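You operate a simulated robot arm through the tools that you are given. There is no shell and no other tool. Be economical: measure what you need, move in short steps, check, and stop when the job is done.

The job below is to be done with a simulated two-armed robot. You get a single attempt, and the scene is never put back.

JOB
Dust the pane on board R28, tape its middle and lay it on the counter's green mat.
Fine: grey brush, tape holder, both go back; dust before tape; push the board in; other panes stay. Set down upright: brush, tape holder. A coat counts when it lies all over at full strength: go over it till it gets no stronger. What is to be rubbed or washed off counts as gone when no trace of it is left.

It is judged by the outcome, as a careful person would: the job done as asked, and still so three seconds after it is handed in. It fails if anything else is knocked over, pushed out of place, dropped, spilled or broken.

ROBOT AND FRAMES
Two 7-joint arms with two-finger parallel grippers on one trunk, on a base that drives. Base frame: it is fixed to the floor where the robot stands at the start and does not move with it; the origin is under the middle of the robot, x ahead of it, y to its left, z up. Lengths are in m, angles in rad, forces in N, time in s.
The left shoulder is at the start at [0.06, 0.143, 0.926], the right one opposite. With the tool pointing down near the work surface each hand reaches from about 0.1 to 0.68 m from the robot's upright axis, wherever it stands, measured 20 degrees to its own side. Places, roughly: green board [0.7, 0, 0.7]; green mat on the counter [0.6, 0.2, 1]; pane [0.75, -1.75, 0.5]. Payload 1.57 kg a hand.
The TCP of each hand is the grasp point between the finger pads, 0.03 m short of the fingertips. In the tool frame z runs along the fingers and y along their closing line. Largest opening 0.11 m; finger width 0.024, thickness 0.012; the body of the gripper, 0.048 by 0.112 m, starts 0.078 m behind the TCP.
Orientation is that of the tool frame in the base frame, as a unit quaternion [w, x, y, z]. With the fingers straight down and closing along the base's y, the tool's x points along the base's -x, its y along +y and its z along -z.

CONTROLS
- The arms move only by the tool apply_moves. It takes "left_rows", "right_rows" or both (then of equal length, played together; a hand with none holds still); each is a list of rows, each an object (a shift or turn left out is 0, a gripper value left out holds the last) with "dr": the turn, a rotation vector about the base's x, y, z in units of 120 degrees (1.0 is 120 degrees), a list of three; "translation": the shift along the base's x, y, z in units of 300 mm (1.0 is 300 mm), a list of three; "grip": the opening, from 0 (shut) to 1 (fully open). In form: [{"dr": [ax, ay, az], "translation": [x, y, z], "grip": grip}, ...]. A call has 1 to 10 rows; each row is the pose to reach, as a shift and turn from the pose commanded when the call began. A call with a number of a shift or a turn outside -1 to 1 is refused whole. A row lasts 0.2 s, in which the tool goes at most 0.05 m and 0.15 rad; a call with a longer step from one row to the next is refused whole, and so is a gripper value outside its range. A pose out of reach is approached as far as the arm can. The call stops where the force on the tool passes 40 N (or 10 N more than at its start, if that is more) or the arm is blocked; 0.2 s more then pass. The fingers move at their own pace (about 0.045 m/s each) and stop on an object; they squeeze with about 37 N. The grip force told is the motor's: it shows also when the fingers shut on nothing. Time passes only in rows, and 0.2 s behind the last, so rows that repeat a pose let the fingers close. The reply holds the time, the measured pose of the TCP, the force on the tool along the base axes, the opening and the grip force, in the units named above and with some noise, with the torque about the TCP (base axes, N m) and any sound that the robot's microphone picked up, and new pictures: "show" is both (left out), scene, wrist or none (wrist: the cameras of the hands that moved).
- Cameras (640 x 400 px; columns grow to the right, rows downward): "scene" is now at [0.0513, 0.0051, 1.523]; the picture's right is [0.20, -0.98, 0.00], its down [-0.82, -0.16, -0.56] and it looks along [0.54, 0.11, -0.83] (base axes); focal length 278 px, centre (320, 200). "left" rides on the left gripper at [0.07, -0.016, -0.141] in its tool frame; the picture's right is [0.23, 0.97, 0.00], its down [-0.86, 0.20, -0.48] and it looks along [-0.47, 0.11, 0.88] (tool axes); focal length 222 px, centre (320, 200). "right" rides on the right gripper at [0.07, 0.016, -0.141] in its tool frame; the picture's right is [-0.23, 0.97, 0.00], its down [-0.86, -0.20, -0.48] and it looks along [-0.47, -0.11, 0.88] (tool axes); focal length 222 px, centre (320, 200). There is no depth. A picture from a camera that has moved, and an enlarged one, comes with that camera's place and axes in the base frame and with its lens. The place of the scene camera against the robot may be out by one fixed shift of up to 0.018 m in any direction.
- slide_trunk(by): slides the trunk up (or, below 0, down) by that many m; the arms and the scene camera ride with it, the base frame stays. It gives what a move gives, with no picture.
- drive_base(legs): drives the robot by 1 to 6 legs, each [ahead, left, turn to the left] in m, m and rad, along the robot's own axes; the way and the turn of a leg run together, so that a leg with both is an arc; at most 1.5 m and 3.142 rad a leg. The arms and the cameras ride along, it lands a little off, and it stops where it bumps. It gives what a move gives, and a new picture of the scene camera.
- aim_head(pan, tilt): turns the head with the scene camera to pan (to the left, within 1.501 rad either way) and tilt (down, from -0.506 to 1.204), counted from straight ahead of the robot. It gives what a move gives, and a new picture of the scene camera.
- enlarge(camera, box): a new picture of the part [left, top, right, bottom] of that camera's present view, enlarged. It takes no simulated time.
- hand_in(): hands the job in; it is judged then, once.

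Go step by step. Nothing tells you exact positions but the pictures and the camera data: compare them with the known pose of the tool, close in by small moves and look again before you grip or let go. The budget is 120 turns and 260 pictures, counting those below and the enlarged ones. Unless the task says otherwise, let go and move clear before handing in, and close with one line.

The tools are called after "Request:" as a command line: name --argument value ..., lists and objects as JSON in quotes. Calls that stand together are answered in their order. apply_moves: Moves the arms, as the interface text tells. Its arguments: {"type":"object","properties":{"left_rows":{"type":"array","items":{"type":"object","properties":{"dr":{"type":"array","items":{"type":"number"}},"translation":{"type":"array","items":{"type":"number"}},"grip":{"type":"number"}}}},"right_rows":{"type":"array","items":{"type":"object","properties":{"dr":{"type":"array","items":{"type":"number"}},"translation":{"type":"array","items":{"type":"number"}},"grip":{"type":"number"}}}},"show":{"type":"string","enum":["both","scene","wrist","none"]}},"required":[]} The other tools are called the same way: slide_trunk (by) slides the trunk up or down; drive_base (legs) drives the base; aim_head (pan, tilt) turns the head that bears the scene camera; enlarge (camera, box) takes an enlarged picture of a part of a camera's view; hand_in () hands the job in.

At the start:

```text
t: 0.0
left_eef_pos: [0.3713, 0.3269, 0.9999]
left_tool_rot: [0.001, 0.0, 1.0, 0.001]
left_contact_force: [0.7, -0.4, -0.1]
left_ft_torque: [0.02, 0.01, -0.02]
left_finger_gap: 0.11
left_grasp_force: 0.2
right_eef_pos: [0.4608, -0.0304, 1.0002]
right_tool_rot: [0.0, 0.0, 1.0, 0.0]
right_contact_force: [-0.5, 0.5, -0.4]
right_ft_torque: [0.01, 0.0, 0.01]
right_finger_gap: 0.11
right_grasp_force: 0.0
trunk travel left (down, up): [-0.525, 0.065]
robot x, y, heading: [0.0016, -0.0009, -0.001]
head pan, tilt: [0.199, 0.983]
```

scene: 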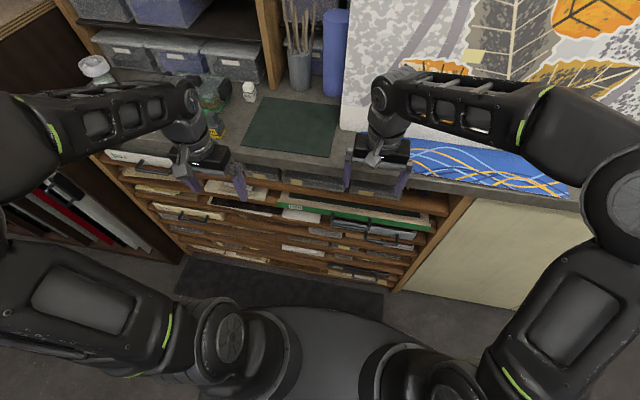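
right: 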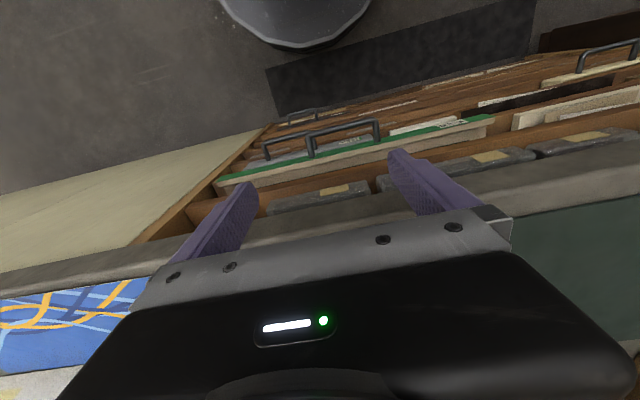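
left: 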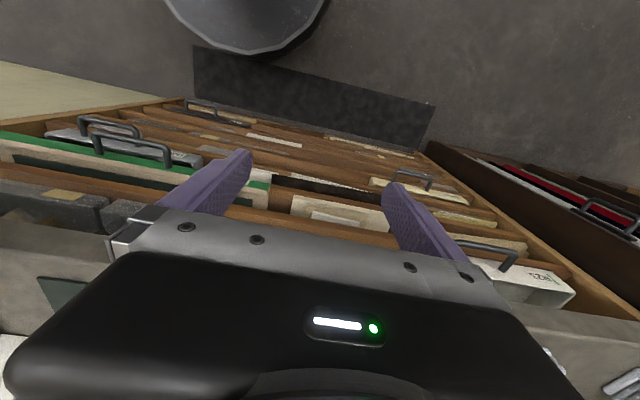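

I see a counter with a green mat and below it a rack of boards/drawers, one of them with a green rim. I'll look around first to find the board R28, the brush and the tape holder.

Request:
enlarge --camera "scene" --box '[80, 60, 480, 300]'

Request:
aim_head --pan 0.0 --tilt 0.4

Request:
aim_head --pan -1.2 --tilt 0.6

Request:
aim_head --pan 1.0 --tilt 0.6

```text
1.60 times, centred on (280, 180) of scene
camera zoom: at [0.0513, 0.0051, 1.523], right [0.2, -0.98, 0.0], down [-0.82, -0.16, -0.56], along [0.54, 0.11, -0.83], focal length 445 px, centre (384, 232)
```

zoom: 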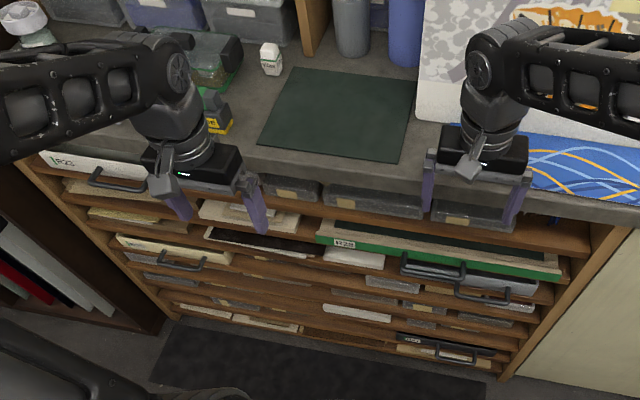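

```text
t: 1.0
left_eef_pos: [0.371, 0.3259, 1.0005]
left_tool_rot: [0.0, 0.0, 1.0, 0.0]
left_contact_force: [-0.1, -1.1, -0.4]
left_ft_torque: [0.03, 0.01, 0.01]
left_finger_gap: 0.1098
left_grasp_force: 0.1
right_eef_pos: [0.4598, -0.0296, 0.9998]
right_tool_rot: [0.0, -0.001, 1.0, 0.0]
right_contact_force: [-0.1, -0.8, 0.5]
right_ft_torque: [0.02, -0.01, -0.02]
right_finger_gap: 0.1102
right_grasp_force: 0.1
trunk travel left (down, up): [-0.525, 0.065]
robot x, y, heading: [-0.001, -0.0006, 0.003]
head pan, tilt: [0.0, 0.4]
camera scene: at [0.0746, -0.0088, 1.5718], right [0.0, -1.0, 0.0], down [-0.39, 0.0, -0.92], along [0.92, 0.0, -0.39], focal length 278 px, centre (320, 200)
```

scene: 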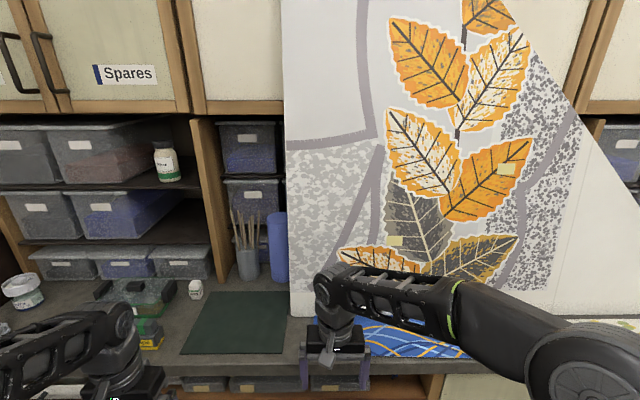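

```text
t: 2.4
left_eef_pos: [0.3704, 0.3267, 1.0001]
left_tool_rot: [0.0, 0.0, 1.0, 0.0]
left_contact_force: [-0.5, -0.5, 0.0]
left_ft_torque: [0.02, -0.02, -0.02]
left_finger_gap: 0.1098
left_grasp_force: 0.0
right_eef_pos: [0.4602, -0.0296, 1.0005]
right_tool_rot: [0.0, 0.0, 1.0, 0.0]
right_contact_force: [0.5, -0.3, -0.3]
right_ft_torque: [0.03, 0.02, 0.0]
right_finger_gap: 0.11
right_grasp_force: 0.1
trunk travel left (down, up): [-0.525, 0.065]
robot x, y, heading: [0.003, -0.0014, 0.002]
head pan, tilt: [-1.201, 0.6]
camera scene: at [0.014, -0.0912, 1.5537], right [-0.93, -0.36, 0.0], down [-0.2, 0.53, -0.83], along [0.3, -0.77, -0.56], focal length 278 px, centre (320, 200)
```

scene: 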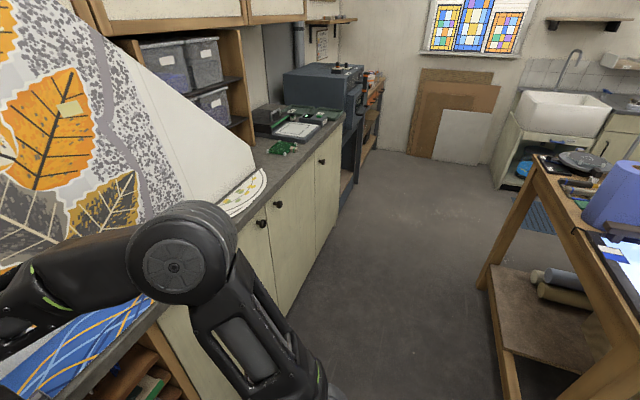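

```text
t: 4.5
left_eef_pos: [0.3719, 0.3261, 0.9988]
left_tool_rot: [0.0, 0.0, 1.0, 0.0]
left_contact_force: [1.1, -0.7, 0.3]
left_ft_torque: [0.02, -0.01, 0.0]
left_finger_gap: 0.1102
left_grasp_force: 0.0
right_eef_pos: [0.4611, -0.0304, 1.0002]
right_tool_rot: [0.0, 0.0, 1.0, 0.001]
right_contact_force: [0.6, -0.8, 0.7]
right_ft_torque: [0.0, 0.02, 0.01]
right_finger_gap: 0.1102
right_grasp_force: 0.1
trunk travel left (down, up): [-0.525, 0.065]
robot x, y, heading: [-0.0023, -0.0018, -0.004]
head pan, tilt: [1.0, 0.6]
camera scene: at [0.0297, 0.0655, 1.5537], right [0.84, -0.54, 0.0], down [-0.31, -0.48, -0.83], along [0.45, 0.69, -0.56], focal length 278 px, centre (320, 200)
```

scene: 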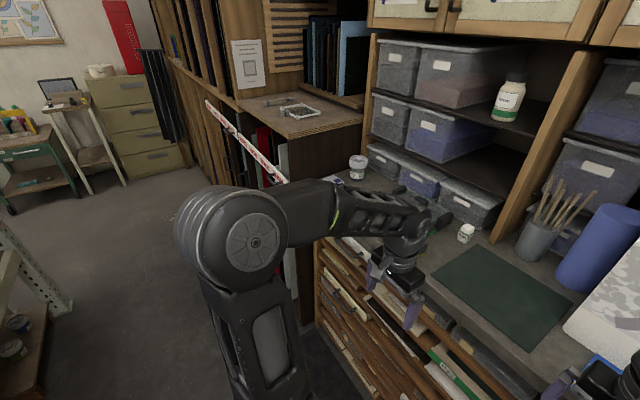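

Boards in the rack carry labels; I'll enlarge the labels and the surroundings.

Request:
aim_head --pan 0.1 --tilt 1.0

Request:
enlarge --camera "scene" --box '[100, 130, 300, 255]'

Request:
enlarge --camera "scene" --box '[260, 130, 460, 255]'

Request:
aim_head --pan -1.2 --tilt 0.6

Request:
enlarge --camera "scene" --box '[230, 50, 390, 150]'

Request:
enlarge --camera "scene" --box '[480, 130, 640, 230]'

Request:
aim_head --pan -1.5 --tilt 0.8

Request:
aim_head --pan 1.5 --tilt 0.7

```text
t: 5.7
left_eef_pos: [0.3722, 0.3267, 0.9986]
left_tool_rot: [0.0, 0.0, 1.0, -0.001]
left_contact_force: [-0.4, -0.6, -0.3]
left_ft_torque: [0.01, -0.01, -0.01]
left_finger_gap: 0.1101
left_grasp_force: 0.1
right_eef_pos: [0.4603, -0.0295, 0.999]
right_tool_rot: [0.0, 0.0, 1.0, 0.0]
right_contact_force: [-0.1, 0.3, -0.2]
right_ft_torque: [0.01, 0.0, -0.02]
right_finger_gap: 0.1101
right_grasp_force: 0.2
trunk travel left (down, up): [-0.525, 0.065]
robot x, y, heading: [0.0001, -0.0012, 0.001]
head pan, tilt: [0.099, 1.0]
camera scene: at [0.0513, -0.0019, 1.5217], right [0.1, -0.99, 0.0], down [-0.84, -0.08, -0.54], along [0.54, 0.05, -0.84], focal length 278 px, centre (320, 200)
```

scene: 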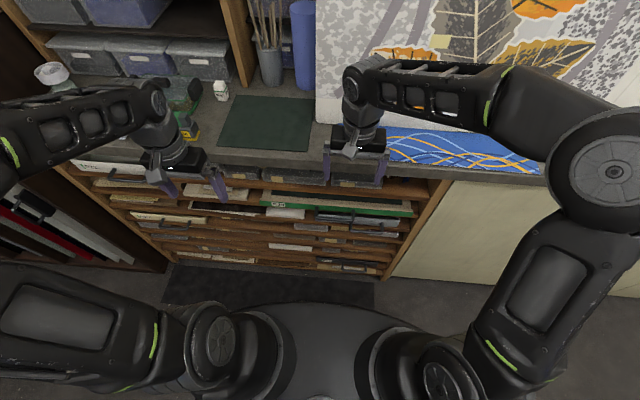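

```text
3.20 times, centred on (200, 192) of scene
camera zoom: at [0.0513, -0.0019, 1.5217], right [0.1, -0.99, 0.0], down [-0.84, -0.08, -0.54], along [0.54, 0.05, -0.84], focal length 891 px, centre (704, 224)
```

zoom: 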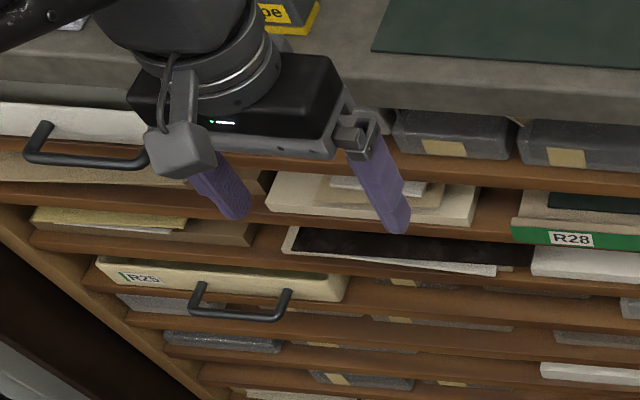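

```text
3.20 times, centred on (360, 192) of scene
camera zoom: at [0.0513, -0.0019, 1.5217], right [0.1, -0.99, 0.0], down [-0.84, -0.08, -0.54], along [0.54, 0.05, -0.84], focal length 891 px, centre (192, 224)
```

zoom: 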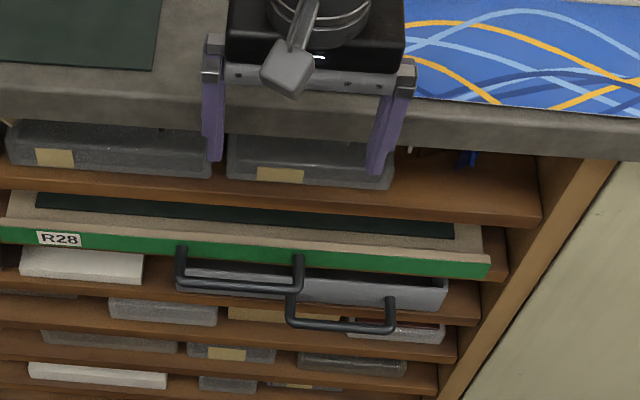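

```text
t: 7.1
left_eef_pos: [0.3709, 0.3264, 0.9989]
left_tool_rot: [0.0, 0.0, 1.0, 0.0]
left_contact_force: [0.4, 0.1, 0.2]
left_ft_torque: [-0.02, 0.01, 0.01]
left_finger_gap: 0.1099
left_grasp_force: 0.1
right_eef_pos: [0.4613, -0.0306, 0.9991]
right_tool_rot: [0.0, -0.001, 1.0, 0.0]
right_contact_force: [0.0, -0.3, -0.5]
right_ft_torque: [-0.02, -0.02, 0.0]
right_finger_gap: 0.1099
right_grasp_force: 0.1
trunk travel left (down, up): [-0.525, 0.065]
robot x, y, heading: [0.002, 0.0012, 0.0]
head pan, tilt: [-1.201, 0.6]
camera scene: at [0.0139, -0.0912, 1.5537], right [-0.93, -0.36, 0.0], down [-0.2, 0.53, -0.82], along [0.3, -0.77, -0.57], focal length 278 px, centre (320, 200)
```

scene: 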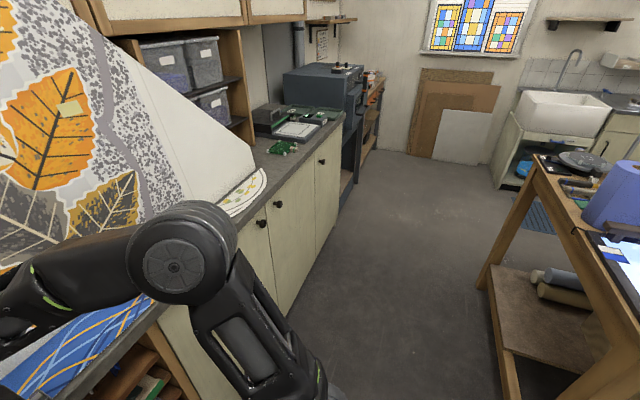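

```text
4.00 times, centred on (310, 100) of scene
camera zoom: at [0.0139, -0.0912, 1.5537], right [-0.93, -0.36, 0.0], down [-0.2, 0.53, -0.82], along [0.3, -0.77, -0.57], focal length 1114 px, centre (360, 600)
```

zoom: 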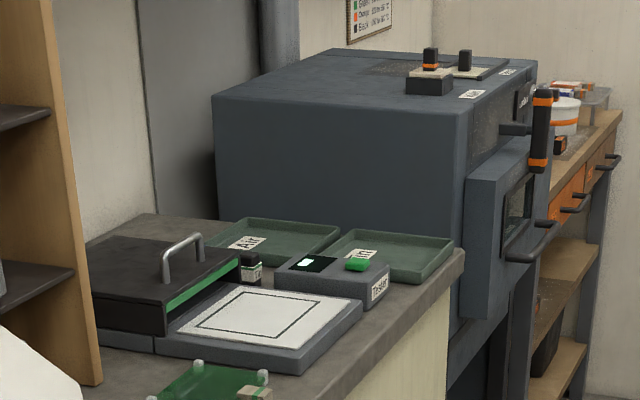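

```text
4.00 times, centred on (560, 180) of scene
camera zoom: at [0.0139, -0.0912, 1.5537], right [-0.93, -0.36, 0.0], down [-0.2, 0.53, -0.82], along [0.3, -0.77, -0.57], focal length 1114 px, centre (-640, 280)
```

zoom: 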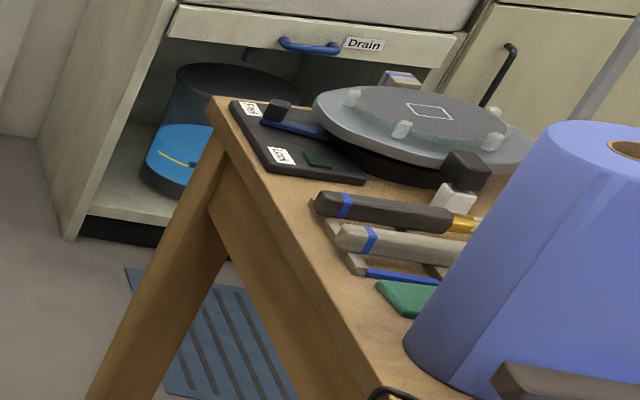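

```text
t: 7.9
left_eef_pos: [0.3709, 0.3273, 1.0002]
left_tool_rot: [0.0, -0.001, 1.0, 0.001]
left_contact_force: [0.4, 0.9, 0.4]
left_ft_torque: [0.01, -0.02, 0.01]
left_finger_gap: 0.1103
left_grasp_force: 0.1
right_eef_pos: [0.4609, -0.0292, 0.9997]
right_tool_rot: [0.0, -0.001, 1.0, -0.001]
right_contact_force: [0.8, -0.3, 0.3]
right_ft_torque: [0.04, 0.0, 0.0]
right_finger_gap: 0.1101
right_grasp_force: 0.0
trunk travel left (down, up): [-0.525, 0.065]
robot x, y, heading: [0.0014, 0.0012, 0.002]
head pan, tilt: [-1.499, 0.799]
camera scene: at [-0.0122, -0.0893, 1.5369], right [-1.0, -0.07, 0.0], down [-0.05, 0.71, -0.7], along [0.05, -0.7, -0.72], focal length 278 px, centre (320, 200)
```

scene: 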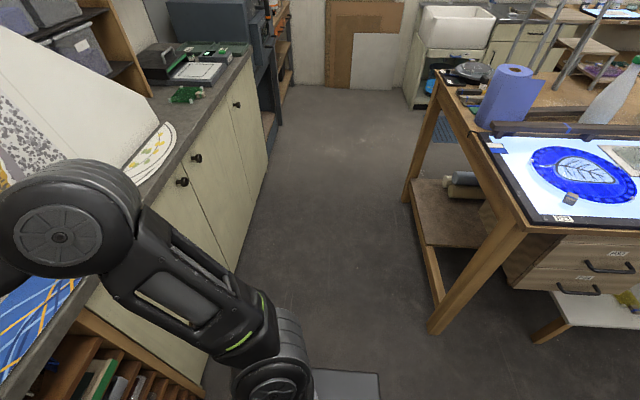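

```text
t: 10.5
left_eef_pos: [0.3712, 0.327, 0.9995]
left_tool_rot: [0.0, 0.0, 1.0, 0.0]
left_contact_force: [-0.5, 0.4, 0.5]
left_ft_torque: [-0.01, -0.01, 0.0]
left_finger_gap: 0.11
left_grasp_force: 0.1
right_eef_pos: [0.4605, -0.0303, 0.9995]
right_tool_rot: [0.0, 0.001, 1.0, 0.0]
right_contact_force: [0.9, 0.2, -0.9]
right_ft_torque: [0.03, -0.01, 0.01]
right_finger_gap: 0.11
right_grasp_force: 0.0
trunk travel left (down, up): [-0.525, 0.065]
robot x, y, heading: [0.0004, -0.0034, -0.003]
head pan, tilt: [1.499, 0.7]
camera scene: at [-0.012, 0.0759, 1.5451], right [1.0, -0.07, 0.0], down [-0.05, -0.64, -0.76], along [0.06, 0.76, -0.64], focal length 278 px, centre (320, 200)
```

scene: 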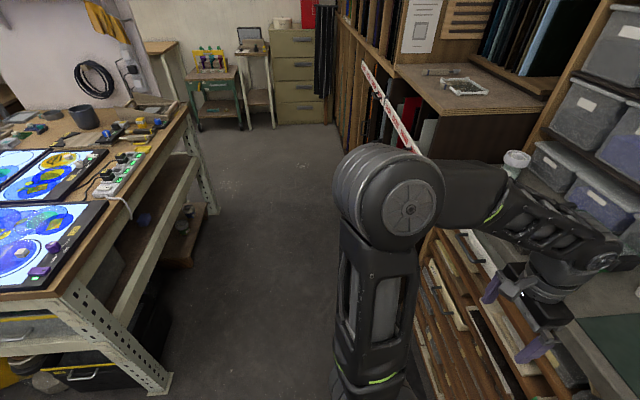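

R28 is the green-fronted board under the counter; a yellow thing labelled "...pe" (tape) stands on the counter behind the left hand. I'll draw the arms back for a clear view.

Request:
apply_moves --left_rows '[{"translation": [-0.1, 0.1, 0]}, {"translation": [-0.2, 0.2, 0]}, {"translation": [-0.3, 0.3, 0]}, {"translation": [-0.4, 0.4, 0]}, {"translation": [-0.5, 0.5, 0]}, {"translation": [-0.6, 0.6, 0]}]' --right_rows '[{"translation": [-0.1, -0.1, 0]}, {"translation": [-0.2, -0.2, 0]}, {"translation": [-0.3, -0.3, 0]}, {"translation": [-0.4, -0.4, 0]}, {"translation": [-0.5, -0.5, 0]}, {"translation": [-0.6, -0.6, 0]}]' --show "none"

Request:
aim_head --pan 0.3 --tilt 0.8

Request:
enlarge --camera "scene" --box '[60, 80, 380, 280]'

```text
t: 11.9
left_eef_pos: [0.1894, 0.5068, 1.0]
left_tool_rot: [0.0, 0.0, 1.0, 0.0]
left_contact_force: [-0.8, 0.1, 0.1]
left_ft_torque: [0.02, -0.03, -0.02]
left_finger_gap: 0.1099
left_grasp_force: 0.2
right_eef_pos: [0.2764, -0.2083, 1.001]
right_tool_rot: [0.001, 0.0, 1.0, -0.001]
right_contact_force: [-0.3, -0.7, 1.1]
right_ft_torque: [0.01, -0.03, 0.0]
right_finger_gap: 0.1101
right_grasp_force: 0.0
trunk travel left (down, up): [-0.525, 0.065]
robot x, y, heading: [0.0033, -0.0001, -0.002]
head pan, tilt: [1.499, 0.7]
```

```text
t: 13.3
left_eef_pos: [0.1927, 0.5074, 0.9996]
left_tool_rot: [0.0, 0.0, 1.0, 0.0]
left_contact_force: [-0.5, -0.1, 0.5]
left_ft_torque: [-0.01, -0.03, 0.01]
left_finger_gap: 0.11
left_grasp_force: 0.2
right_eef_pos: [0.2786, -0.207, 1.0005]
right_tool_rot: [0.0, -0.001, 1.0, -0.001]
right_contact_force: [0.2, 0.4, 0.4]
right_ft_torque: [0.01, -0.01, -0.01]
right_finger_gap: 0.1098
right_grasp_force: 0.1
trunk travel left (down, up): [-0.525, 0.065]
robot x, y, heading: [0.0005, 0.0038, -0.003]
head pan, tilt: [0.3, 0.799]
camera scene: at [0.0588, 0.0151, 1.5368], right [0.3, -0.96, 0.0], down [-0.68, -0.21, -0.7], along [0.67, 0.21, -0.72], focal length 278 px, centre (320, 200)
```

scene: 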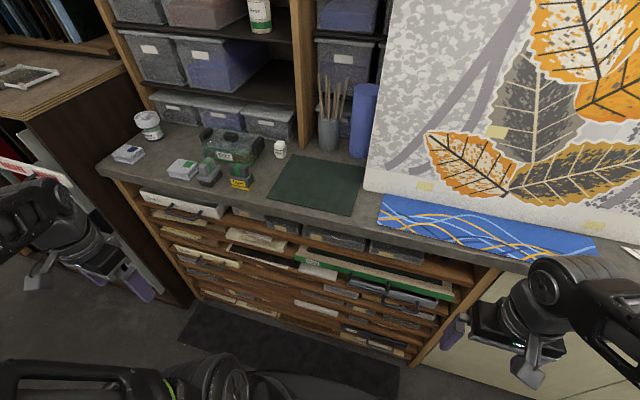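

```text
2.00 times, centred on (220, 180) of scene
camera zoom: at [0.0588, 0.0151, 1.5368], right [0.3, -0.96, 0.0], down [-0.68, -0.21, -0.7], along [0.67, 0.21, -0.72], focal length 557 px, centre (520, 240)
```

zoom: 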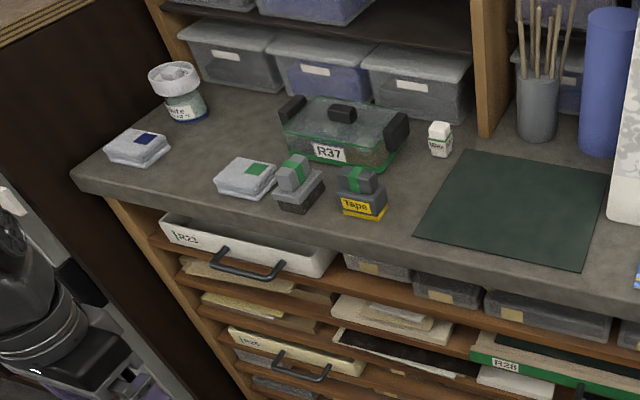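

Request:
enlarge --camera "scene" --box '[160, 120, 300, 208]'

Request:
enlarge --camera "scene" --box '[270, 220, 480, 350]'

```text
4.55 times, centred on (230, 164) of scene
camera zoom: at [0.0588, 0.0151, 1.5368], right [0.3, -0.96, 0.0], down [-0.68, -0.21, -0.7], along [0.67, 0.21, -0.72], focal length 1265 px, centre (729, 364)
```

zoom: 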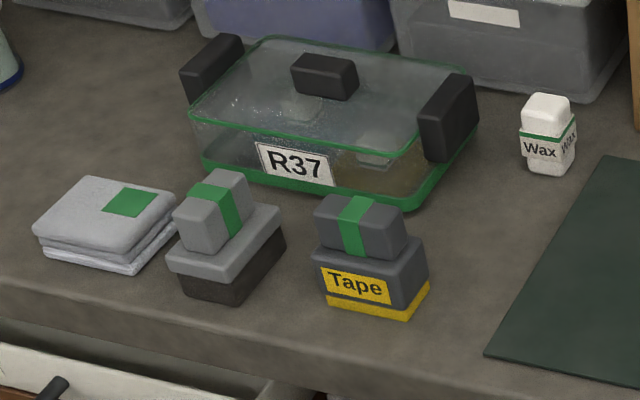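

```text
3.05 times, centred on (375, 285) of scene
camera zoom: at [0.0588, 0.0151, 1.5368], right [0.3, -0.96, 0.0], down [-0.68, -0.21, -0.7], along [0.67, 0.21, -0.72], focal length 848 px, centre (152, -59)
```

zoom: 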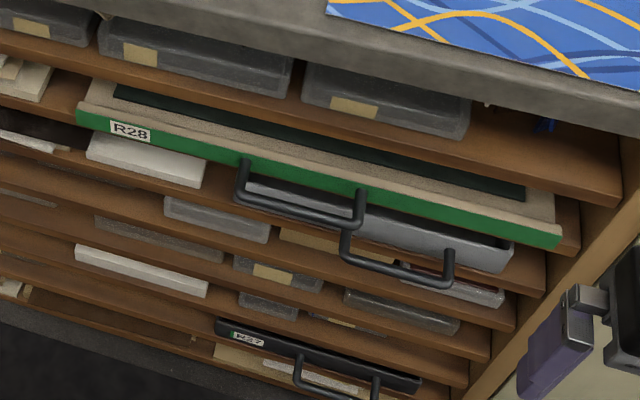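

R28's handle bar works out at about [0.478, 0.01, 0.745], running along y from -0.05 to 0.066. I'll turn the right hand to grip it from the front, tilted.

Request:
apply_moves --right_rows '[{"dr": [0, 0, -0.0714]}, {"dr": [0, 0, -0.1428]}, {"dr": [0, 0, -0.2142]}, {"dr": [0, 0, -0.2856]}, {"dr": [0, 0, -0.357]}, {"dr": [0, 0, -0.4284]}, {"dr": [0, 0, -0.4998]}, {"dr": [0, 0, -0.5712]}, {"dr": [0, 0, -0.6426]}, {"dr": [0, 0, -0.714]}]' --show "none"

Request:
apply_moves --right_rows '[{"dr": [0, 0, -0.036]}, {"dr": [0, -0.06, -0.036], "translation": [0, 0.1, -0.08]}, {"dr": [0, -0.12, -0.036], "translation": [0, 0.2, -0.16]}, {"dr": [0, -0.18, -0.036], "translation": [0, 0.3, -0.24]}, {"dr": [0, -0.24, -0.036], "translation": [0, 0.4, -0.32]}, {"dr": [0, -0.3, -0.036], "translation": [0, 0.5, -0.4]}, {"dr": [0, -0.36, -0.036], "translation": [0, 0.6, -0.48]}, {"dr": [0, -0.375, -0.036], "translation": [0.1, 0.7, -0.56]}, {"dr": [0, -0.375, -0.036], "translation": [0.2, 0.72, -0.62]}]' --show "both"

```text
t: 15.5
left_eef_pos: [0.1911, 0.5075, 0.9999]
left_tool_rot: [0.0, 0.0, 1.0, 0.0]
left_contact_force: [-0.7, 0.5, -0.4]
left_ft_torque: [0.0, 0.0, 0.0]
left_finger_gap: 0.1097
left_grasp_force: 0.1
right_eef_pos: [0.2794, -0.2098, 0.999]
right_tool_rot: [0.0, 0.681, 0.733, 0.0]
right_contact_force: [0.8, 0.2, -0.1]
right_ft_torque: [0.0, 0.0, -0.02]
right_finger_gap: 0.11
right_grasp_force: 0.2
trunk travel left (down, up): [-0.525, 0.065]
robot x, y, heading: [0.0005, 0.0024, -0.002]
head pan, tilt: [0.3, 0.799]
```

```text
t: 17.1
left_eef_pos: [0.1928, 0.5053, 0.9992]
left_tool_rot: [0.0, 0.001, 1.0, 0.0]
left_contact_force: [-0.2, -0.1, -0.5]
left_ft_torque: [0.0, 0.04, -0.01]
left_finger_gap: 0.11
left_grasp_force: 0.1
right_eef_pos: [0.2766, 0.0685, 0.8838]
right_tool_rot: [0.093, 0.743, 0.609, 0.261]
right_contact_force: [5.7, -2.7, 3.8]
right_ft_torque: [0.05, 0.54, 0.39]
right_finger_gap: 0.1036
right_grasp_force: 0.1
right hand out of reach, approached as far as the arm can: row 2, 3, 4, 5, 6, 7
trunk travel left (down, up): [-0.525, 0.065]
robot x, y, heading: [0.0022, 0.0006, -0.004]
head pan, tilt: [0.3, 0.799]
stopped in row 7 (right hand): the arm was blocked; the commanded pose is now the measured one
camera scene: at [0.0596, 0.0144, 1.5368], right [0.3, -0.96, 0.0], down [-0.69, -0.21, -0.7], along [0.67, 0.21, -0.72], focal length 278 px, centre (320, 200)
camera right: at [0.2279, 0.1054, 1.0284], right [0.81, -0.45, 0.38], down [-0.52, -0.85, 0.08], along [0.29, -0.26, -0.92], focal length 222 px, centre (320, 200)
```

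scene: 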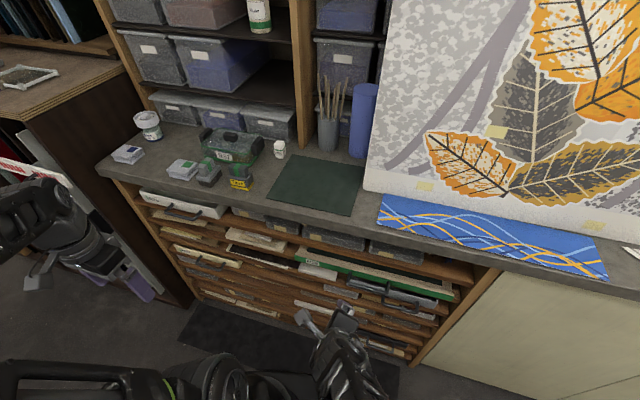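
right: 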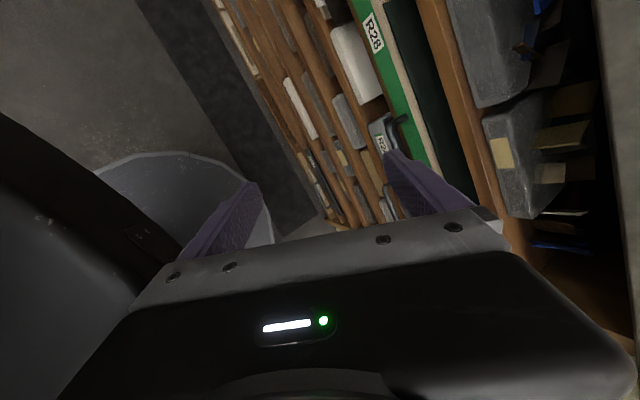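

The arm is cramped near the body, so I'll back the base off 0.2 m and move the hand forward.

Request:
drive_base --legs '[[-0.2, 0, 0]]'

Request:
apply_moves --right_rows '[{"translation": [0.1, -0.05, 0]}, {"translation": [0.25, -0.1, -0.05]}, {"translation": [0.4, -0.15, -0.1]}, {"translation": [0.5, -0.2, -0.15]}]' --show "wrist"

```text
t: 18.8
left_eef_pos: [-0.0138, 0.5056, 0.9999]
left_tool_rot: [0.001, 0.0, 1.0, 0.0]
left_contact_force: [0.0, -0.6, -0.8]
left_ft_torque: [0.01, -0.04, -0.01]
left_finger_gap: 0.1102
left_grasp_force: 0.1
right_eef_pos: [0.0708, 0.0687, 0.8832]
right_tool_rot: [0.094, 0.743, 0.609, 0.261]
right_contact_force: [7.2, 1.8, 4.5]
right_ft_torque: [-0.06, 0.63, -0.06]
right_finger_gap: 0.1029
right_grasp_force: 0.1
trunk travel left (down, up): [-0.525, 0.065]
robot x, y, heading: [-0.2017, 0.0036, 0.001]
head pan, tilt: [0.3, 0.799]
camera scene: at [-0.1468, 0.0155, 1.5369], right [0.3, -0.96, 0.0], down [-0.68, -0.21, -0.7], along [0.67, 0.21, -0.72], focal length 278 px, centre (320, 200)
```

scene: 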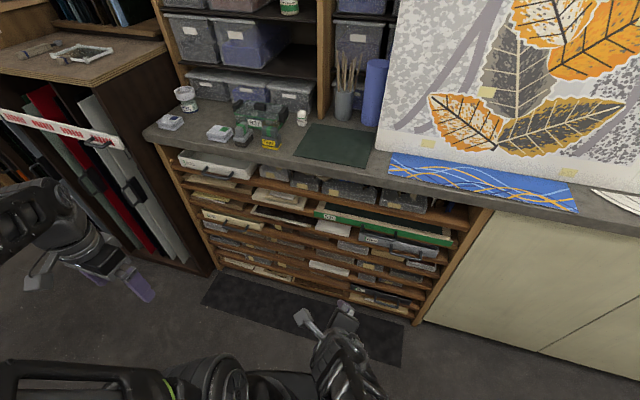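

```text
t: 19.3
left_eef_pos: [-0.0125, 0.5071, 0.9996]
left_tool_rot: [0.001, 0.0, 1.0, 0.0]
left_contact_force: [0.0, 0.2, 1.1]
left_ft_torque: [0.0, 0.0, 0.02]
left_finger_gap: 0.11
left_grasp_force: 0.1
right_eef_pos: [0.0706, 0.116, 0.8958]
right_tool_rot: [0.083, 0.642, 0.699, 0.303]
right_contact_force: [-0.1, -1.4, -0.3]
right_ft_torque: [-0.02, -0.01, 0.01]
right_finger_gap: 0.11
right_grasp_force: 0.0
right hand out of reach, approached as far as the arm can: row 1
trunk travel left (down, up): [-0.525, 0.065]
robot x, y, heading: [-0.2052, -0.0011, 0.004]
head pan, tilt: [0.3, 0.799]
stopped in row 2 (right hand): the arm was blocked; the commanded pose is now the measured one
camera right: at [0.0021, 0.1368, 1.0359], right [0.86, -0.22, 0.45], down [-0.27, -0.96, 0.04], along [0.43, -0.16, -0.89], focal length 222 px, centre (320, 200)
```

right: 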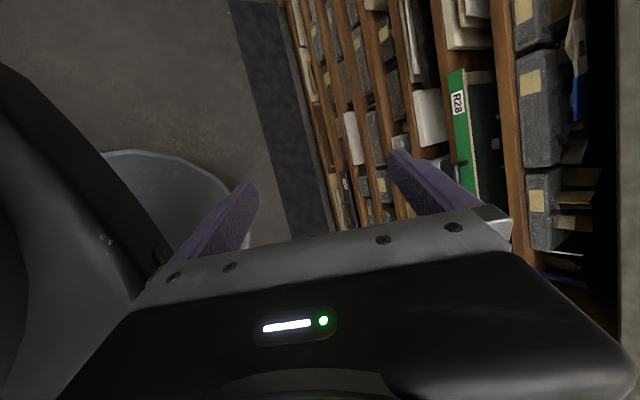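

The right arm is tangled near its own body; I'll free it outward, to the right, up and ahead.

Request:
apply_moves --right_rows '[{"translation": [0.0, -0.1, 0.05], "dr": [0, 0.05, 0]}, {"translation": [0.0, -0.22, 0.1], "dr": [0, 0.1, 0]}, {"translation": [0.0, -0.34, 0.15], "dr": [0, 0.15, 0]}, {"translation": [0.0, -0.46, 0.2], "dr": [0, 0.2, 0]}, {"translation": [0.05, -0.58, 0.25], "dr": [0, 0.25, 0]}, {"translation": [0.1, -0.7, 0.3], "dr": [0, 0.28, 0]}, {"translation": [0.2, -0.8, 0.3], "dr": [0, 0.28, 0]}, {"translation": [0.3, -0.9, 0.3], "dr": [0, 0.28, 0]}]' --show "scene"

```text
t: 21.1
left_eef_pos: [-0.0115, 0.5071, 0.9999]
left_tool_rot: [0.0, 0.001, 1.0, 0.0]
left_contact_force: [-0.2, -0.5, 0.2]
left_ft_torque: [-0.01, 0.01, 0.02]
left_finger_gap: 0.1098
left_grasp_force: 0.1
right_eef_pos: [0.1606, -0.1553, 0.9853]
right_tool_rot: [-0.123, 0.702, 0.693, 0.104]
right_contact_force: [0.1, 0.1, 0.4]
right_ft_torque: [-0.02, -0.03, 0.01]
right_finger_gap: 0.1104
right_grasp_force: 0.0
right hand out of reach, approached as far as the arm can: row 1, 2, 3, 4
trunk travel left (down, up): [-0.525, 0.065]
robot x, y, heading: [-0.2056, -0.0013, 0.005]
head pan, tilt: [0.3, 0.799]
camera scene: at [-0.1448, 0.0152, 1.5368], right [0.3, -0.96, 0.0], down [-0.69, -0.21, -0.7], along [0.67, 0.21, -0.72], focal length 278 px, centre (320, 200)
```

scene: 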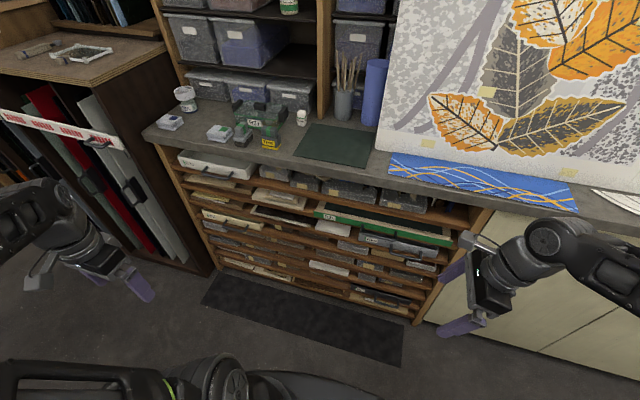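

Now straighten it and bring it ahead in front of the handle.

Request:
apply_moves --right_rows '[{"translation": [0.12, 0, 0], "dr": [-0.04, 0, 0]}, {"translation": [0.24, 0.07, -0.04], "dr": [-0.08, 0, 0]}, {"translation": [0.36, 0.15, -0.08], "dr": [-0.12, 0, 0]}, {"translation": [0.48, 0.23, -0.12], "dr": [-0.154, 0, 0]}, {"translation": [0.58, 0.31, -0.16], "dr": [-0.154, 0, 0]}, {"translation": [0.68, 0.4, -0.2], "dr": [-0.154, 0, 0]}, {"translation": [0.75, 0.5, -0.25], "dr": [-0.154, 0, 0]}]' --show "none"

Request:
apply_moves --right_rows '[{"translation": [0, 0.0, -0.05], "dr": [0, -0.06, 0]}, {"translation": [0, 0.0, -0.1], "dr": [0, -0.12, 0]}, {"translation": [0, 0.0, -0.15], "dr": [0, -0.18, 0]}, {"translation": [0, 0.0, -0.2], "dr": [0, -0.24, 0]}, {"translation": [0, 0.0, -0.25], "dr": [0, -0.3, 0]}, {"translation": [0, 0.0, -0.25], "dr": [0, -0.36, 0]}]' --show "both"

```text
t: 22.7
left_eef_pos: [-0.0122, 0.5067, 0.9989]
left_tool_rot: [0.0, 0.0, 1.0, -0.001]
left_contact_force: [0.0, 0.9, -0.1]
left_ft_torque: [0.01, 0.0, 0.0]
left_finger_gap: 0.1099
left_grasp_force: 0.0
right_eef_pos: [0.3884, -0.0042, 0.9131]
right_tool_rot: [-0.007, 0.713, 0.701, -0.009]
right_contact_force: [0.8, -0.5, 0.2]
right_ft_torque: [0.02, 0.01, 0.03]
right_finger_gap: 0.1099
right_grasp_force: 0.1
trunk travel left (down, up): [-0.525, 0.065]
robot x, y, heading: [-0.2018, 0.0025, -0.002]
head pan, tilt: [0.3, 0.799]
```

```text
t: 24.1
left_eef_pos: [-0.0121, 0.5084, 1.0001]
left_tool_rot: [0.0, 0.001, 1.0, 0.0]
left_contact_force: [0.6, 0.2, -0.3]
left_ft_torque: [-0.04, -0.01, -0.02]
left_finger_gap: 0.1101
left_grasp_force: 0.1
right_eef_pos: [0.3849, -0.0049, 0.8401]
right_tool_rot: [0.252, 0.666, 0.654, 0.256]
right_contact_force: [0.6, -0.7, -0.3]
right_ft_torque: [-0.02, -0.04, 0.0]
right_finger_gap: 0.1102
right_grasp_force: 0.2
trunk travel left (down, up): [-0.525, 0.065]
robot x, y, heading: [-0.2021, 0.0006, 0.004]
head pan, tilt: [0.3, 0.799]
camera scene: at [-0.1456, 0.016, 1.5369], right [0.3, -0.96, 0.0], down [-0.68, -0.21, -0.7], along [0.67, 0.21, -0.72], focal length 278 px, centre (320, 200)
camera right: at [0.3048, 0.0645, 0.9544], right [0.72, -0.24, 0.65], down [-0.48, -0.85, 0.21], along [0.5, -0.46, -0.73], focal length 222 px, centre (320, 200)
```

scene: 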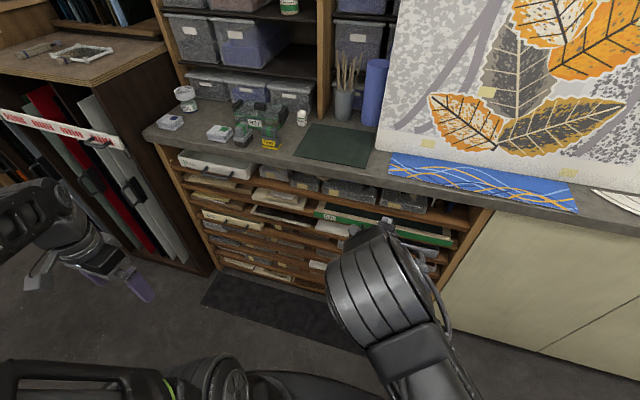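
right: 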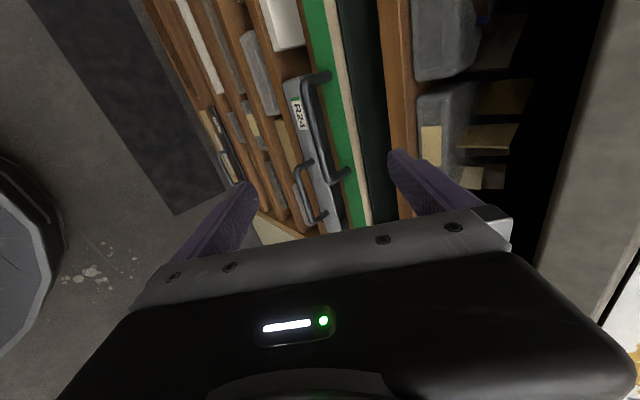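

The handle bar is confirmed at about [0.478, 0.014, 0.735]. I'll reduce the tilt to 20° and hover over it with the fingers nearly closed.

Request:
apply_moves --right_rows '[{"dr": [0, 0.06, 0], "translation": [0, 0.04, 0], "grip": 0.25}, {"dr": [0, 0.12, 0], "translation": [0.07, 0.083, 0], "grip": 0.25}, {"dr": [0, 0.183, 0], "translation": [0.14, 0.083, -0.04], "grip": 0.25}, {"dr": [0, 0.183, 0], "translation": [0.2, 0.083, -0.08], "grip": 0.25}, {"dr": [0, 0.183, 0], "translation": [0.2, 0.083, -0.08], "grip": 0.25}, {"dr": [0, 0.183, 0], "translation": [0.2, 0.083, -0.08], "grip": 0.25}]' --show "wrist"

Request:
enlarge --camera "right" --box '[220, 40, 460, 240]'

```text
t: 25.5
left_eef_pos: [-0.0123, 0.5063, 0.9983]
left_tool_rot: [0.0, 0.001, 1.0, 0.0]
left_contact_force: [0.6, 0.1, -0.3]
left_ft_torque: [0.04, -0.02, 0.06]
left_finger_gap: 0.11
left_grasp_force: 0.0
right_eef_pos: [0.4456, 0.0188, 0.8139]
right_tool_rot: [0.122, 0.702, 0.691, 0.123]
right_contact_force: [0.7, 0.0, -0.3]
right_ft_torque: [0.02, 0.03, 0.02]
right_finger_gap: 0.0275
right_grasp_force: 0.0
trunk travel left (down, up): [-0.525, 0.065]
robot x, y, heading: [-0.2061, 0.0016, -0.0]
head pan, tilt: [0.3, 0.799]
camera right: at [0.4148, 0.0893, 0.9506], right [0.91, -0.24, 0.33], down [-0.36, -0.85, 0.38], along [0.19, -0.46, -0.87], focal length 222 px, centre (320, 200)
```

right: 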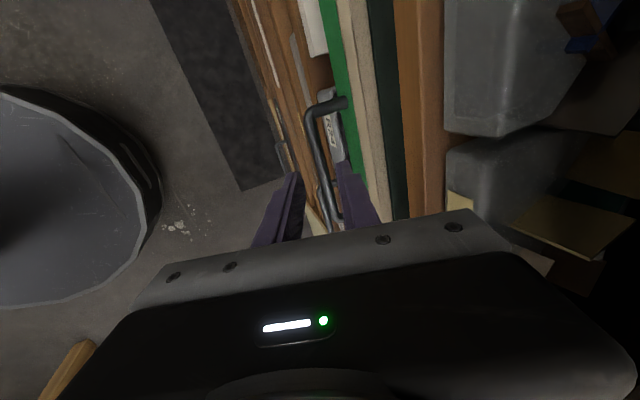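

```text
2.00 times, centred on (340, 140) of right
camera zoom: at [0.4148, 0.0893, 0.9506], right [0.91, -0.24, 0.33], down [-0.36, -0.85, 0.38], along [0.19, -0.46, -0.87], focal length 444 px, centre (280, 320)
```

zoom: 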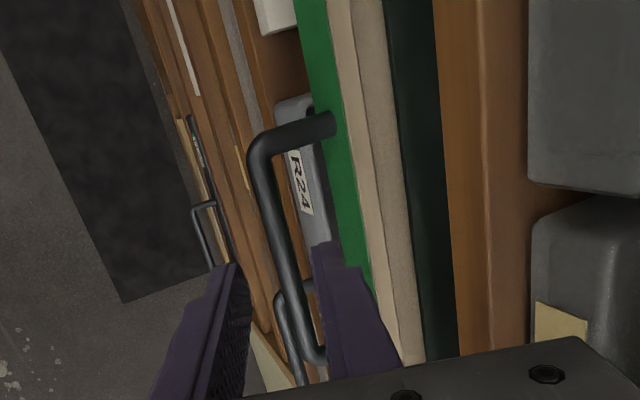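

The bar lies between the fingers. I'll lower onto it and close.

Request:
apply_moves --right_rows '[{"translation": [0.03, 0, -0.07]}, {"translation": [0.06, 0, -0.14]}, {"translation": [0.09, 0, -0.213]}, {"translation": [0.09, 0, -0.213], "grip": 0}, {"translation": [0.09, 0, -0.213], "grip": 0}, {"translation": [0.09, 0, -0.213], "grip": 0}]' --show "wrist"

```text
t: 26.9
left_eef_pos: [-0.0124, 0.5074, 1.0004]
left_tool_rot: [0.0, 0.001, 1.0, -0.001]
left_contact_force: [-0.9, 0.0, -0.1]
left_ft_torque: [0.03, 0.02, 0.01]
left_finger_gap: 0.1098
left_grasp_force: 0.1
right_eef_pos: [0.4701, 0.0194, 0.7464]
right_tool_rot: [0.121, 0.703, 0.691, 0.119]
right_contact_force: [-20.7, -1.5, -9.3]
right_ft_torque: [-0.18, 0.07, 0.76]
right_finger_gap: 0.0119
right_grasp_force: 28.6
trunk travel left (down, up): [-0.525, 0.065]
robot x, y, heading: [-0.2032, -0.0013, 0.003]
head pan, tilt: [0.3, 0.799]
camera right: at [0.4396, 0.09, 0.8833], right [0.91, -0.24, 0.32], down [-0.36, -0.85, 0.38], along [0.18, -0.47, -0.87], focal length 222 px, centre (320, 200)
```

right: 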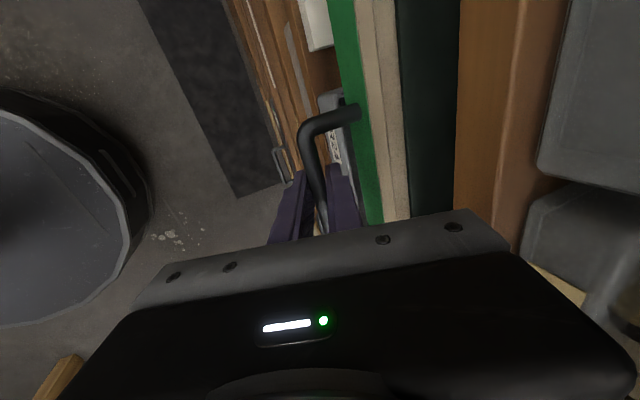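

The handle is gripped. I'll pull a short way by driving back and check.

Request:
drive_base --legs '[[-0.1, 0, 0]]'

Request:
aim_head --pan 0.1 --tilt 0.8

```text
t: 28.1
left_eef_pos: [-0.1104, 0.5066, 0.9994]
left_tool_rot: [-0.001, 0.0, 1.0, 0.0]
left_contact_force: [0.1, 1.2, -0.4]
left_ft_torque: [-0.02, -0.04, 0.01]
left_finger_gap: 0.1102
left_grasp_force: 0.1
right_eef_pos: [0.3739, 0.0189, 0.7452]
right_tool_rot: [0.122, 0.703, 0.69, 0.123]
right_contact_force: [3.5, -3.0, -25.7]
right_ft_torque: [-0.42, 0.01, 0.62]
right_finger_gap: 0.0124
right_grasp_force: 29.9
trunk travel left (down, up): [-0.525, 0.065]
robot x, y, heading: [-0.3042, -0.0009, -0.002]
head pan, tilt: [0.3, 0.799]
camera scene: at [-0.2432, 0.0155, 1.5366], right [0.29, -0.96, 0.0], down [-0.69, -0.21, -0.7], along [0.66, 0.21, -0.72], focal length 278 px, centre (320, 200)
```

scene: 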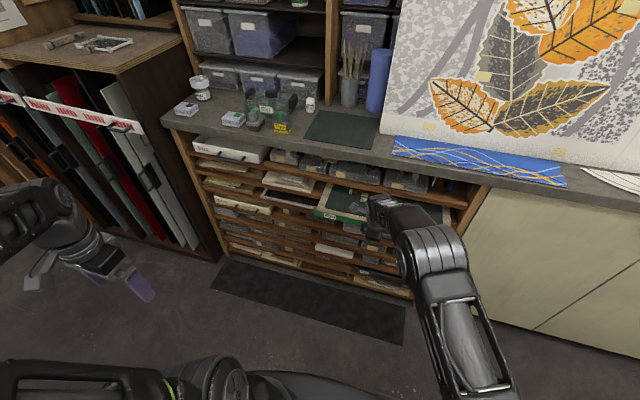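

```text
t: 28.8
left_eef_pos: [-0.1127, 0.5074, 0.9985]
left_tool_rot: [-0.001, 0.001, 1.0, 0.0]
left_contact_force: [0.3, -0.7, 0.7]
left_ft_torque: [0.01, -0.02, 0.02]
left_finger_gap: 0.1099
left_grasp_force: 0.0
right_eef_pos: [0.3713, 0.0188, 0.7451]
right_tool_rot: [0.122, 0.703, 0.691, 0.12]
right_contact_force: [-0.4, 1.8, -11.9]
right_ft_torque: [-0.4, 0.01, 0.69]
right_finger_gap: 0.012
right_grasp_force: 29.1
trunk travel left (down, up): [-0.525, 0.065]
robot x, y, heading: [-0.308, -0.0001, -0.001]
head pan, tilt: [0.099, 0.799]
camera scene: at [-0.242, 0.0, 1.5367], right [0.1, -1.0, 0.0], down [-0.71, -0.07, -0.7], along [0.69, 0.07, -0.72], focal length 278 px, centre (320, 200)
```

scene: 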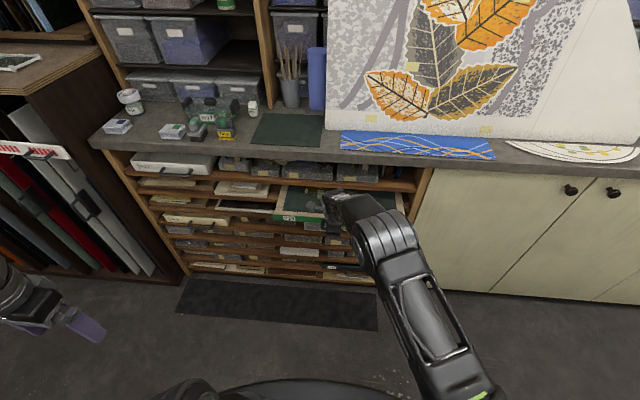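

The board slides well. I'll pull a further 0.12 m and look for the pane.

Request:
drive_base --legs '[[-0.12, 0, 0]]'

Request:
enlarge --camera "scene" --box '[250, 150, 450, 275]'

```text
t: 30.0
left_eef_pos: [-0.2291, 0.5063, 0.9987]
left_tool_rot: [-0.001, 0.002, 1.0, 0.001]
left_contact_force: [0.4, 0.2, 0.0]
left_ft_torque: [0.02, 0.02, -0.03]
left_finger_gap: 0.1102
left_grasp_force: 0.1
right_eef_pos: [0.2563, 0.018, 0.7464]
right_tool_rot: [0.122, 0.703, 0.69, 0.122]
right_contact_force: [4.0, 0.5, -16.2]
right_ft_torque: [-0.58, -0.09, 0.57]
right_finger_gap: 0.0123
right_grasp_force: 29.3
trunk travel left (down, up): [-0.525, 0.065]
robot x, y, heading: [-0.4234, 0.0001, -0.001]
head pan, tilt: [0.099, 0.799]
camera scene: at [-0.3593, 0.0, 1.5366], right [0.1, -1.0, 0.0], down [-0.71, -0.07, -0.7], along [0.69, 0.07, -0.72], focal length 278 px, centre (320, 200)
```

scene: 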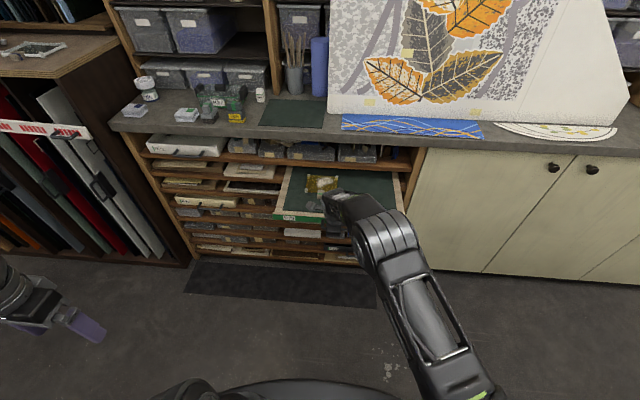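

```text
3.20 times, centred on (350, 212) of scene
camera zoom: at [-0.3593, 0.0, 1.5366], right [0.1, -1.0, 0.0], down [-0.71, -0.07, -0.7], along [0.69, 0.07, -0.72], focal length 891 px, centre (224, 160)
```

zoom: 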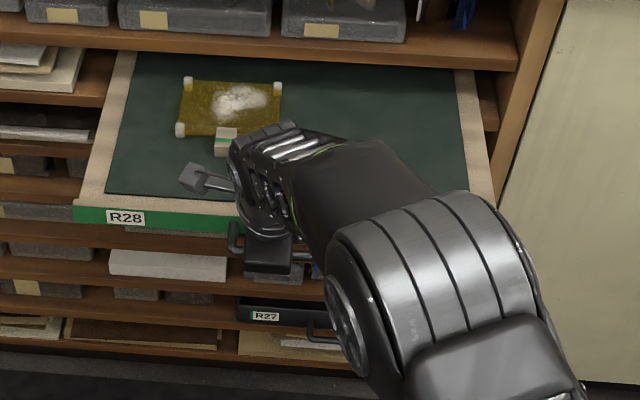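

The pane is amber with white dust, corner feet and a small gripping tab at its front. I'll pull another 0.08 m so it comes clear of the counter, then release.

Request:
drive_base --legs '[[-0.08, 0, 0]]'

Request:
apply_moves --right_rows '[{"grip": 0.1}, {"grip": 0.2}, {"grip": 0.28}, {"grip": 0.28}, {"grip": 0.28}]' --show "wrist"

```text
t: 31.1
left_eef_pos: [-0.3096, 0.5053, 0.9999]
left_tool_rot: [-0.001, 0.001, 1.0, 0.0]
left_contact_force: [0.0, 0.2, 0.8]
left_ft_torque: [-0.02, -0.04, 0.0]
left_finger_gap: 0.11
left_grasp_force: 0.1
right_eef_pos: [0.1766, 0.0167, 0.7454]
right_tool_rot: [0.123, 0.703, 0.69, 0.121]
right_contact_force: [3.8, -5.7, -9.1]
right_ft_torque: [-0.64, -0.09, 0.51]
right_finger_gap: 0.0123
right_grasp_force: 29.0
trunk travel left (down, up): [-0.525, 0.065]
robot x, y, heading: [-0.5012, 0.001, 0.003]
head pan, tilt: [0.099, 0.799]
camera scene: at [-0.4392, -0.0006, 1.5366], right [0.1, -1.0, 0.0], down [-0.71, -0.07, -0.7], along [0.69, 0.07, -0.72], focal length 278 px, centre (320, 200)
```

scene: 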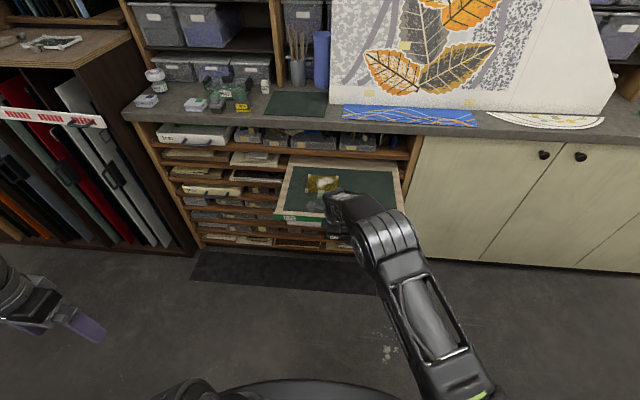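

```text
t: 32.3
left_eef_pos: [-0.3108, 0.5074, 0.999]
left_tool_rot: [-0.001, 0.002, 1.0, 0.0]
left_contact_force: [-0.3, 0.6, 0.2]
left_ft_torque: [-0.02, 0.03, 0.0]
left_finger_gap: 0.1099
left_grasp_force: 0.0
right_eef_pos: [0.1748, 0.0173, 0.7465]
right_tool_rot: [0.124, 0.703, 0.69, 0.123]
right_contact_force: [0.5, -0.1, 0.5]
right_ft_torque: [-0.02, 0.01, 0.01]
right_finger_gap: 0.0306
right_grasp_force: 0.0
trunk travel left (down, up): [-0.525, 0.065]
robot x, y, heading: [-0.5035, -0.0008, -0.001]
head pan, tilt: [0.099, 0.799]
camera right: at [0.1442, 0.0877, 0.8841], right [0.91, -0.24, 0.33], down [-0.37, -0.85, 0.38], along [0.19, -0.47, -0.86], focal length 222 px, centre (320, 200)
```

right: 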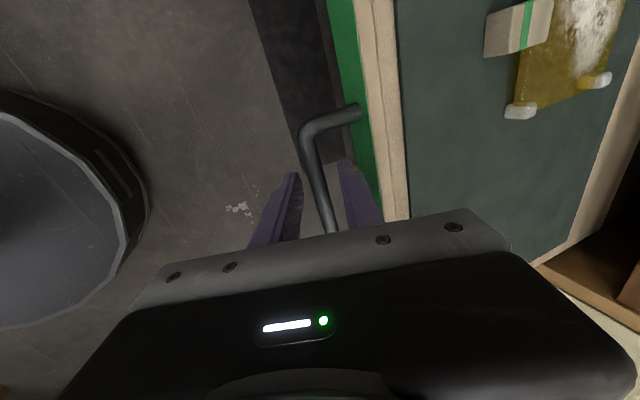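

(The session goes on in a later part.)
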